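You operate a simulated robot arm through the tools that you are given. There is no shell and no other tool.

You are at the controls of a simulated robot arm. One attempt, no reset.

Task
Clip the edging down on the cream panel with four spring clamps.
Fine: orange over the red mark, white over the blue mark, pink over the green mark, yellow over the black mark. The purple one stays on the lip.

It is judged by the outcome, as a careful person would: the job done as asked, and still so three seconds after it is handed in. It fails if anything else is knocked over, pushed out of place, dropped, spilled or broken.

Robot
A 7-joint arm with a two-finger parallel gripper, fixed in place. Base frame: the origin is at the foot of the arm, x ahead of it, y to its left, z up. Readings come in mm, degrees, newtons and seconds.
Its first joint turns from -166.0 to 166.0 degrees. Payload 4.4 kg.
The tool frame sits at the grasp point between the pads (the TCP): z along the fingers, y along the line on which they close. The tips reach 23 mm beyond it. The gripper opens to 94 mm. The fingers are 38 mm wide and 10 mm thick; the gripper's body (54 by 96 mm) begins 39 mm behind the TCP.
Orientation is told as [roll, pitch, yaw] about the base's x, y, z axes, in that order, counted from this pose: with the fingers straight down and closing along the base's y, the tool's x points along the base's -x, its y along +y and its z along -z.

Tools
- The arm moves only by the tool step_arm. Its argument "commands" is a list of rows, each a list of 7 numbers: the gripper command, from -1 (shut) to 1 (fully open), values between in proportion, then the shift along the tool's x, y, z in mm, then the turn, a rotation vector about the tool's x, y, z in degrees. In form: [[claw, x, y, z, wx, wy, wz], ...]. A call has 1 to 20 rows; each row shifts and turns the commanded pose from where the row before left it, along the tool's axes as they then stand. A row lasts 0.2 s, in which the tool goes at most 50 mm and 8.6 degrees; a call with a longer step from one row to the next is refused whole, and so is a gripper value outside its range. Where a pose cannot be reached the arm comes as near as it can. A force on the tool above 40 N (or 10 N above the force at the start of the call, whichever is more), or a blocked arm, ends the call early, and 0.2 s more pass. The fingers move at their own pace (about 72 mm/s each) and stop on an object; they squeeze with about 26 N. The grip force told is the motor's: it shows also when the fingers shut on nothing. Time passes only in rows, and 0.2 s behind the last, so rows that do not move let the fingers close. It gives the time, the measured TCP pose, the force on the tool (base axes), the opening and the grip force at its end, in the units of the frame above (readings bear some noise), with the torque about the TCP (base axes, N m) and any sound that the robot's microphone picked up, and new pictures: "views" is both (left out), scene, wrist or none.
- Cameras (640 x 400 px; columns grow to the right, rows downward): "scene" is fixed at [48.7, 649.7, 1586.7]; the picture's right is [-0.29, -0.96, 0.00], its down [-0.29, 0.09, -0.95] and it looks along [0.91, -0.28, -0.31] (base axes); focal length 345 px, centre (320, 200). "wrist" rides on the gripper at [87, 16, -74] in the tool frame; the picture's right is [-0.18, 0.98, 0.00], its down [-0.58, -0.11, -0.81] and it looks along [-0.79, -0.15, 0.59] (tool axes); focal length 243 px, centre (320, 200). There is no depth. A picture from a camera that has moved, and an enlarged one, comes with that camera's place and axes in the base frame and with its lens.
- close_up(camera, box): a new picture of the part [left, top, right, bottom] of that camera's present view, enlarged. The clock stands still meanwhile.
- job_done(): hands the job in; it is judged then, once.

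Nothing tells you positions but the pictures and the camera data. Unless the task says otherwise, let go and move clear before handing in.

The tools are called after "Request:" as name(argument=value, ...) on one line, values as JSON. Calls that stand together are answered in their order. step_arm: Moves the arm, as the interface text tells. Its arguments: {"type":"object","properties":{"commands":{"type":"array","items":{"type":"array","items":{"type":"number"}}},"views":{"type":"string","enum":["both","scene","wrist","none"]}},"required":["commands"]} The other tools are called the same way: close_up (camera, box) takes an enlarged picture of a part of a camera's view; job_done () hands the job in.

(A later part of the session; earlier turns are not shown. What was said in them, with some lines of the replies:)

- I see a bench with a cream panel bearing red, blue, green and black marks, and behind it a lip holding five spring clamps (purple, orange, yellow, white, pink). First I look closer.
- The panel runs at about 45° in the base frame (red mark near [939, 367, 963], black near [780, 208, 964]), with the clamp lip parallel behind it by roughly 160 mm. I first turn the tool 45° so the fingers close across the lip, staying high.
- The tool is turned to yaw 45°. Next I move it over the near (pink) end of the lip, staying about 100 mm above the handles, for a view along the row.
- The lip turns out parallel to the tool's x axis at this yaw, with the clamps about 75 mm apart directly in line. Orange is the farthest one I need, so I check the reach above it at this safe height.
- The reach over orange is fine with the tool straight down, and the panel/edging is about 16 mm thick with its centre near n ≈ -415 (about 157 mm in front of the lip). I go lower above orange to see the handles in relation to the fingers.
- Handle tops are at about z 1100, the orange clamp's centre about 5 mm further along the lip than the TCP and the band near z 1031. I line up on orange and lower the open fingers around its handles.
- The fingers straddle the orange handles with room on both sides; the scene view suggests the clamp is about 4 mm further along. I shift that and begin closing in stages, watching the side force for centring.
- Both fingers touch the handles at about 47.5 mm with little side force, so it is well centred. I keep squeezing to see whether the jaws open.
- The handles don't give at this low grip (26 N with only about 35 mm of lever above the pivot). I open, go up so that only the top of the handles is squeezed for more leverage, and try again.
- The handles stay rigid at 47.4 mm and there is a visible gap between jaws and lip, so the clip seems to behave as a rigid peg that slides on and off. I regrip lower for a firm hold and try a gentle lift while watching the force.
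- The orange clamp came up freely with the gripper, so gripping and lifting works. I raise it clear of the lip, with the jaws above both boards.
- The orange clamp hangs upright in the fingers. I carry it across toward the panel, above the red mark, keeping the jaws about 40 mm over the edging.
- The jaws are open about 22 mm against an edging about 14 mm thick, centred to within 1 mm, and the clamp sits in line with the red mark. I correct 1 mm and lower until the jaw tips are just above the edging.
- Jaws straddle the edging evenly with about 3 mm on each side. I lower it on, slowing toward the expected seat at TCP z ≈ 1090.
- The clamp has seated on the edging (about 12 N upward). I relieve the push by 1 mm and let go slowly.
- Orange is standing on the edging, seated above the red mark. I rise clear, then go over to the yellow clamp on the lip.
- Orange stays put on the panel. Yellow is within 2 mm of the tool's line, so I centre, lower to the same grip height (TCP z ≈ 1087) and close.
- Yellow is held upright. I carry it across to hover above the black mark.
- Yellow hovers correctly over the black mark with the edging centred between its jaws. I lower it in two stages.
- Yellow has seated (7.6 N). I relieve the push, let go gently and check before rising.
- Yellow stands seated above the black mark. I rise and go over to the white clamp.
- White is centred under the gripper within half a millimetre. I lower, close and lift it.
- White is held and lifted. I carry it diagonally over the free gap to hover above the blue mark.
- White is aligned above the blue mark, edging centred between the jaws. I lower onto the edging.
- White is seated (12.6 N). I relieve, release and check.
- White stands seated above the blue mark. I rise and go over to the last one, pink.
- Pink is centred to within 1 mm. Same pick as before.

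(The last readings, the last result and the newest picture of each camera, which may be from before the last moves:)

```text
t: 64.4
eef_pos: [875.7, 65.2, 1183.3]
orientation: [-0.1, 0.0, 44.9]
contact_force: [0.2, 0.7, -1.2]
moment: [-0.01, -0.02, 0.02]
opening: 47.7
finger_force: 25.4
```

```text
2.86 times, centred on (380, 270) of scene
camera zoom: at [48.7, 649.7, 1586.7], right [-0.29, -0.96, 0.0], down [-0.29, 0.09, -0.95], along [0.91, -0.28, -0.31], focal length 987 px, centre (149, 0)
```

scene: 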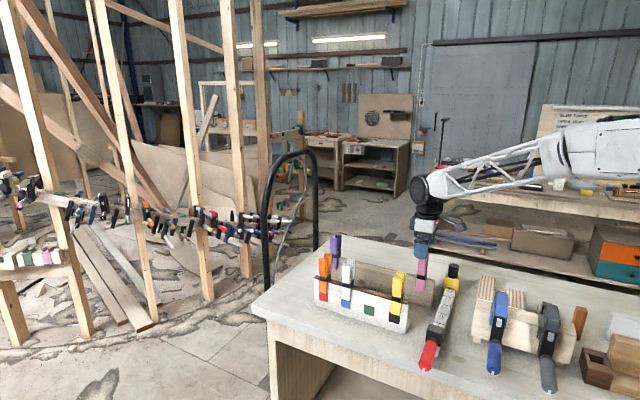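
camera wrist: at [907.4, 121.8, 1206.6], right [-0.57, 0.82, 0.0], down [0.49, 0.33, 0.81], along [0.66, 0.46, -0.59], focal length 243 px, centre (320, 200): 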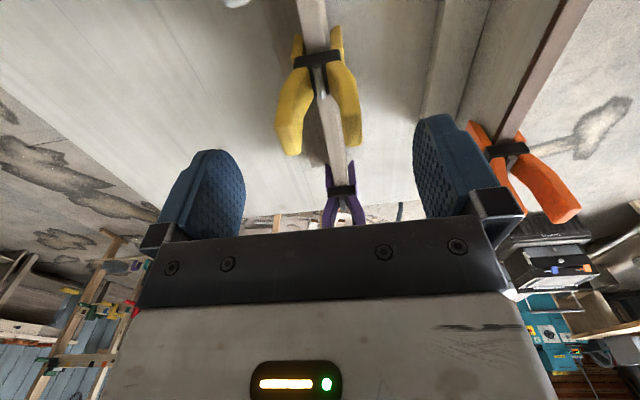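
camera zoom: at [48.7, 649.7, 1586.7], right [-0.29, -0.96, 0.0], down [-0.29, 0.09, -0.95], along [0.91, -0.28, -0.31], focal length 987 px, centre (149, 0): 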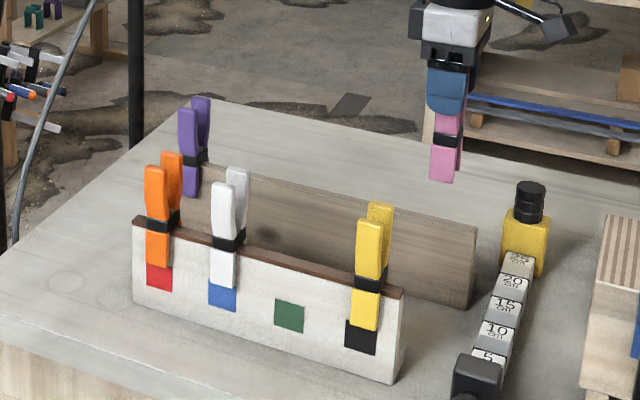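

Pink is held. I go along the lip first, then straight across to hover above the green mark between white and yellow.

Request:
step_arm(commands=[[-1, -17, 0, 0, 0, 0, 0], [-1, -30, 0, 0, 0, 0, 0], [-1, -30, 0, 0, 0, 0, 0], [-1, -30, 10, 0, 0, 0, 0], [-1, 0, 25, 0, 0, 0, 0], [-1, 0, 27, 0, 0, 0, 0], [-1, 0, 27, 0, 0, 0, 0], [-1, 0, 27, 0, 0, 0, 0], [-1, 0, 25, 0, 0, 0, 0], [-1, 0, 20.5, 0, 0, 0, 0], [-1, 0, 0, 0, 0, 0, 0], [-1, 0, 0, 0, 0, 0, 0]], views="none")

Request:
close_up(camera="wrist", box=[260, 0, 400, 120])

Request:
close_up(camera="scene", box=[310, 220, 420, 340])

```text
t: 67.0
eef_pos: [837.6, 255.9, 1184.1]
orientation: [0.0, 0.0, 45.1]
contact_force: [0.7, -0.6, -0.4]
moment: [0.01, 0.0, -0.02]
opening: 47.4
finger_force: 26.4
```

```text
3.33 times, centred on (330, 60) of wrist
camera zoom: at [764.8, 206.1, 1258.0], right [-0.57, 0.82, 0.0], down [0.49, 0.33, 0.81], along [0.67, 0.46, -0.59], focal length 809 px, centre (287, 667)
```

zoom: 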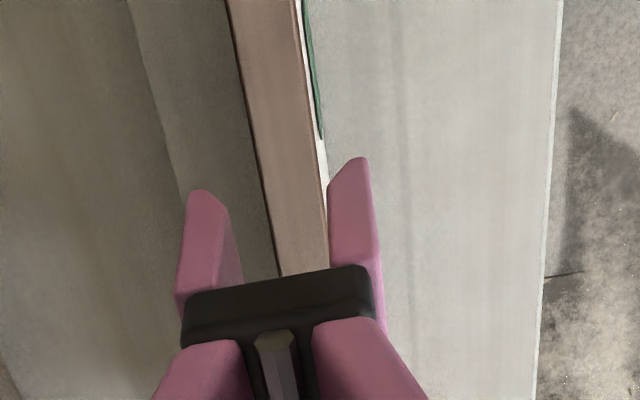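

```text
3.33 times, centred on (365, 280) of scene
camera zoom: at [48.7, 649.7, 1586.7], right [-0.29, -0.96, 0.0], down [-0.29, 0.09, -0.95], along [0.91, -0.28, -0.31], focal length 1151 px, centre (170, -67)
```

zoom: 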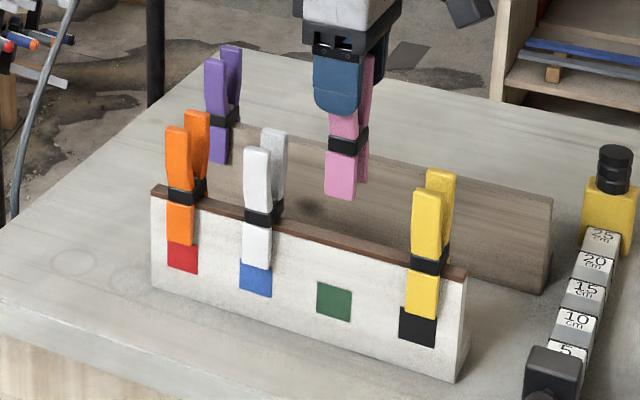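

Alignment over the green mark matches the earlier placements. I lower in two stages.

Request:
step_arm(commands=[[-1, 0.4, 0.2, 14, 0, 0, 0], [-1, 0, 0, 15, 0, 0, 0], [-1, 0, 0, 15.5, 0, 0, 0], [-1, 0, 0, 0, 0, 0, 0], [-1, 0, 0, 0, 0, 0, 0]], views="none")

Request:
close_up(camera="wrist", box=[260, 0, 400, 120])

Request:
close_up(camera="scene", box=[320, 230, 430, 340])

```text
t: 68.2
eef_pos: [837.5, 255.5, 1138.0]
orientation: [0.0, 0.0, 45.1]
contact_force: [0.2, 0.4, -0.9]
moment: [0.01, -0.02, 0.01]
opening: 47.7
finger_force: 26.0
```

```text
3.33 times, centred on (330, 60) of wrist
camera zoom: at [764.8, 205.6, 1212.8], right [-0.57, 0.82, 0.0], down [0.49, 0.33, 0.81], along [0.67, 0.46, -0.59], focal length 809 px, centre (287, 667)
```

zoom: 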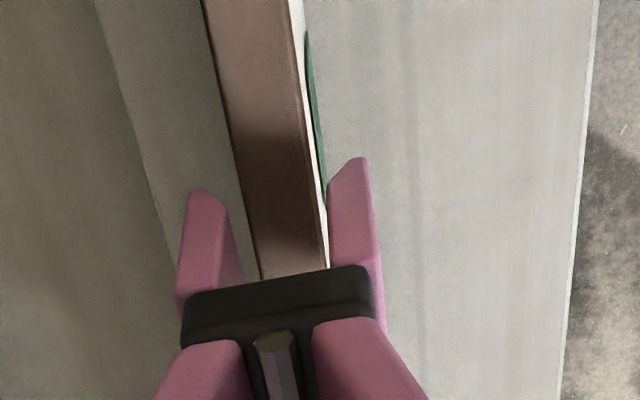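

```text
3.64 times, centred on (375, 285) of scene
camera zoom: at [48.7, 649.7, 1586.7], right [-0.29, -0.96, 0.0], down [-0.29, 0.09, -0.95], along [0.91, -0.28, -0.31], focal length 1256 px, centre (120, -109)
```

zoom: 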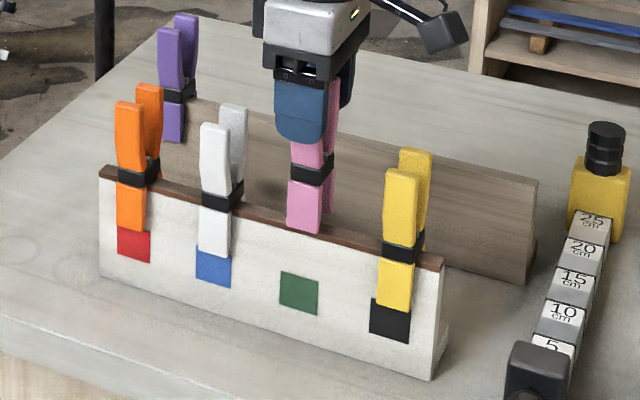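

Request:
step_arm(commands=[[-1, 0, 0.5, 8, 0, 0, 0], [-1, 0, 0, 8, 0, 0, 0], [-1, 0, 0, 8, 0, 0, 0], [-1, 0, 0, 8, 0, 0, 0], [-1, 0, 0, 6, 0, 0, 0], [-1, 0, 0, 4, 0, 0, 0], [-1, 0, 0, 2, 0, 0, 0], [-1, 0, 0, 0, 0, 0, 0]], views="none")

Request:
close_up(camera="scene", box=[320, 230, 430, 340])

Request:
close_up(camera="wrist", box=[260, 0, 400, 120])

```text
t: 70.0
eef_pos: [837.0, 255.7, 1094.5]
orientation: [0.0, 0.0, 45.0]
contact_force: [0.0, -0.6, -0.9]
moment: [-0.01, -0.01, 0.02]
opening: 47.5
finger_force: 25.8
```

```text
3.64 times, centred on (375, 285) of scene
camera zoom: at [48.7, 649.7, 1586.7], right [-0.29, -0.96, 0.0], down [-0.29, 0.09, -0.95], along [0.91, -0.28, -0.31], focal length 1256 px, centre (120, -109)
```

zoom: 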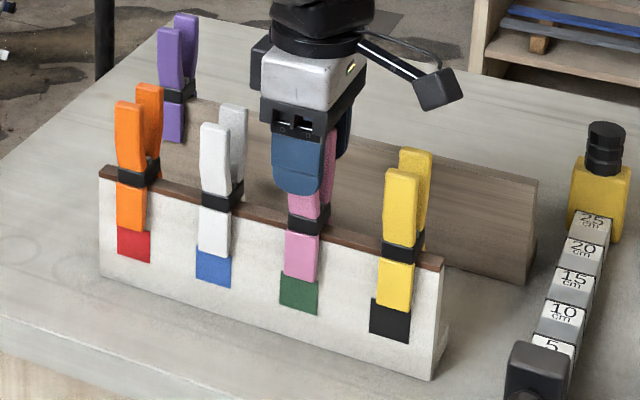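

```text
3.33 times, centred on (330, 60) of wrist
camera zoom: at [764.2, 206.4, 1169.1], right [-0.57, 0.82, 0.0], down [0.49, 0.33, 0.81], along [0.67, 0.46, -0.59], focal length 809 px, centre (287, 667)
```

zoom: 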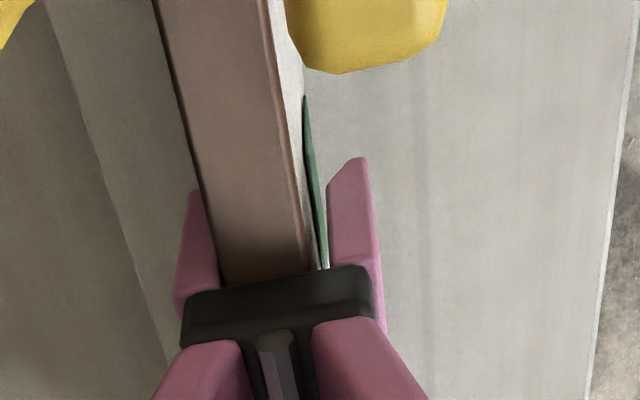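

Request:
step_arm(commands=[[-1, 0, 0, 1.5, 0, 0, 0], [-1, 0, 0, 1.5, 0, 0, 0], [-1, 0, 0, 0, 0, 0, 0]], views="none")

```text
t: 70.8
eef_pos: [837.1, 255.5, 1094.4]
orientation: [-0.1, -0.1, 45.0]
contact_force: [-2.6, -3.8, 17.8]
moment: [-0.26, 0.19, 0.01]
opening: 47.6
finger_force: 25.8
```

Pink is seated (about 18 N). I relieve the push, release and check.

Request:
step_arm(commands=[[-1, 0, 0, -1.3, 0, 0, 0], [-1, 0, 0, 0, 0, 0, 0], [0.1, 0, 0, 0, 0, 0, 0], [0.3, 0, 0, 0, 0, 0, 0], [0.3, 0, 0, 0, 0, 0, 0], [0.6, 0, 0, 0, 0, 0, 0]], views="none")

Request:
close_up(camera="wrist", box=[200, 0, 440, 240])

Request:
close_up(camera="scene", box=[320, 230, 430, 340])

```text
t: 72.2
eef_pos: [837.7, 256.5, 1092.7]
orientation: [-0.1, 0.0, 45.0]
contact_force: [-0.1, 0.7, 0.6]
moment: [0.0, 0.0, 0.0]
opening: 75.0
finger_force: 0.1
```

```text
1.67 times, centred on (320, 120) of wrist
camera zoom: at [763.8, 206.6, 1167.1], right [-0.57, 0.82, 0.0], down [0.49, 0.33, 0.81], along [0.66, 0.46, -0.59], focal length 404 px, centre (320, 333)
```

zoom: 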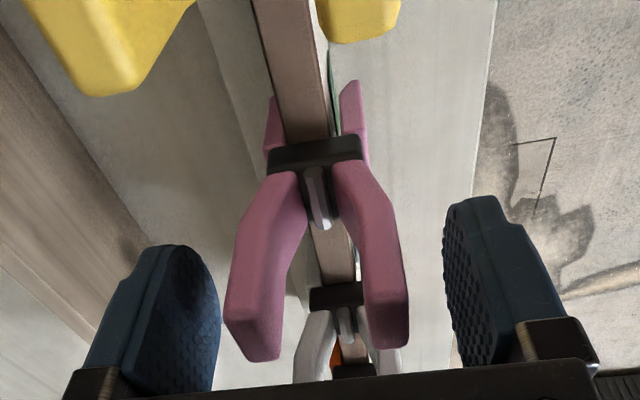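

```text
3.64 times, centred on (375, 285) of scene
camera zoom: at [48.7, 649.7, 1586.7], right [-0.29, -0.96, 0.0], down [-0.29, 0.09, -0.95], along [0.91, -0.28, -0.31], focal length 1256 px, centre (120, -109)
```

zoom: 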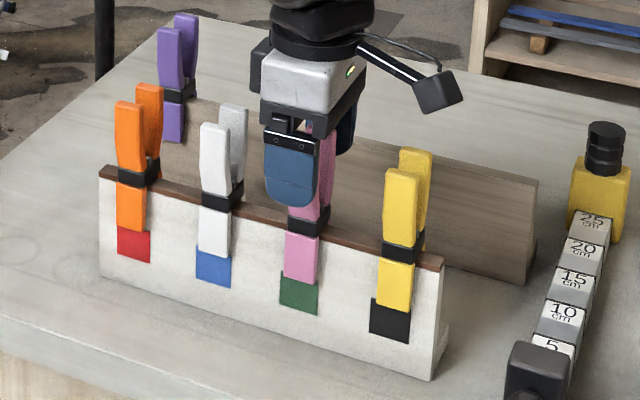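

Pink stands seated above the green mark. I rise straight up well clear and look over the whole result.

Request:
step_arm(commands=[[0.6, 0, 0, -8, 0, 0, 0], [0.6, 0, 0, -20, 0, 0, 0], [0.6, 0, 0, -30, 0, 0, 0], [0.6, 0, 0, -35, 0, 0, 0], [0.6, 0, 0, -40, 0, 0, 0], [0.6, 0, 0, -40, 0, 0, 0], [0.6, 20, 0, -30, 0, 0, 0], [0.6, 30, 0, -10, 0, 0, 0], [0.6, 30, 0, 0, 0, 0, 0], [0.6, 0, 0, 0, 0, 0, 0], [0.6, 0, 0, 0, 0, 0, 0]], views="both")

Request:
close_up(camera="scene", box=[310, 220, 450, 340])

Request:
close_up(camera="scene", box=[310, 240, 420, 340])

Request:
close_up(camera="wrist", box=[240, 0, 480, 200])

```text
t: 74.6
eef_pos: [780.3, 199.8, 1306.0]
orientation: [0.0, -0.1, 45.0]
contact_force: [0.5, -0.2, 0.9]
moment: [0.01, 0.01, 0.03]
opening: 75.2
finger_force: 0.0
camera wrist: at [706.8, 150.1, 1380.3], right [-0.57, 0.82, 0.0], down [0.49, 0.33, 0.81], along [0.67, 0.46, -0.59], focal length 243 px, centre (320, 200)
```

scene: 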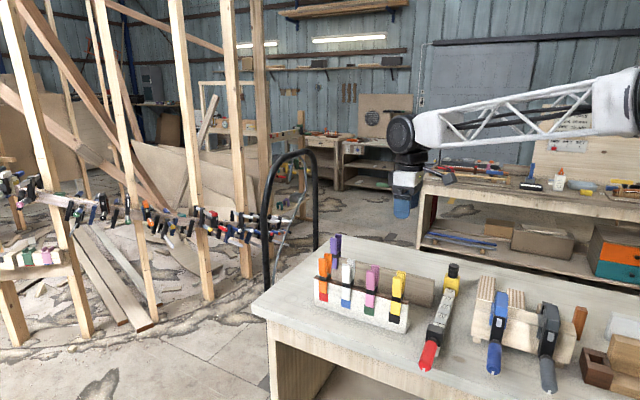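
wrist: 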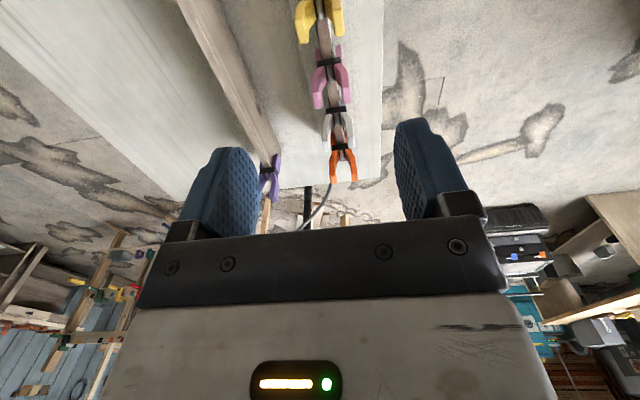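

```text
3.33 times, centred on (380, 280) of scene
camera zoom: at [48.7, 649.7, 1586.7], right [-0.29, -0.96, 0.0], down [-0.29, 0.09, -0.95], along [0.91, -0.28, -0.31], focal length 1151 px, centre (120, -67)
```

zoom: 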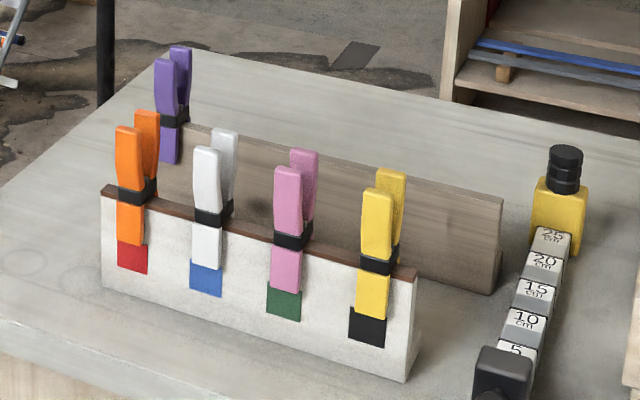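

```text
4.00 times, centred on (365, 290) of scene
camera zoom: at [48.7, 649.7, 1586.7], right [-0.29, -0.96, 0.0], down [-0.29, 0.09, -0.95], along [0.91, -0.28, -0.31], focal length 1382 px, centre (140, -160)
```

zoom: 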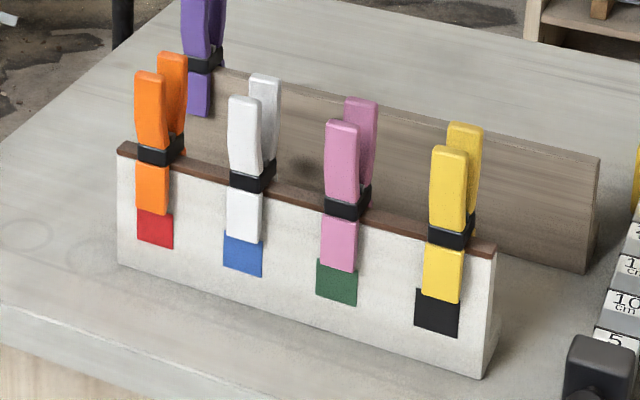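

```text
2.00 times, centred on (360, 100) of wrist
camera zoom: at [706.8, 150.1, 1380.3], right [-0.57, 0.82, 0.0], down [0.49, 0.33, 0.81], along [0.67, 0.46, -0.59], focal length 485 px, centre (240, 400)
```

zoom: 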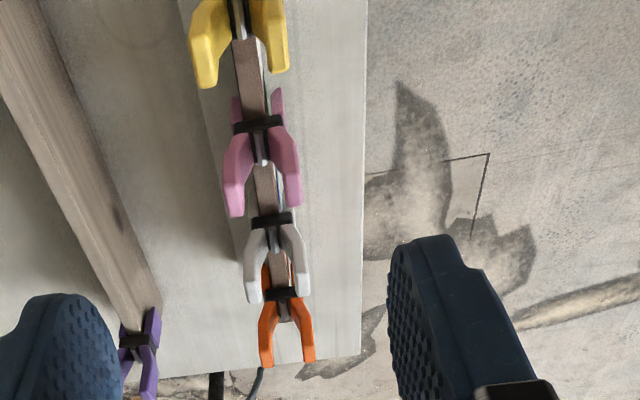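

All four clamps stand seated on the panel's edging: orange over red, white over blue, pink over green, yellow over black. Purple is still on the lip, the panel and lip have not moved, and the gripper is empty and well clear, so I hand the job in.

Request:
job_done()

```text
The job is handed in.
```

The job is handed in. All four clamps are on the cream panel's edging:

- **Orange:** over the red mark.
- **White:** over the blue mark.
- **Pink:** over the green mark.
- **Yellow:** over the black mark.

Each clamp looked lined up with its mark to within a millimetre or two. I pressed each one down until it met resistance, then let go, and all four were upright in the last pictures. The front jaws come down to about the top edge of each mark and don't cover the whole square.

Squeezing the handles did not visibly open the jaws, so each clamp lifted off and slid on as if rigid. I can't say from the pictures how tightly they grip the edging.

Purple is still on the lip. The panel and the lip look the same as in the first pictures, and nothing else was touched. The gripper is empty and about 200 mm above the clamps.
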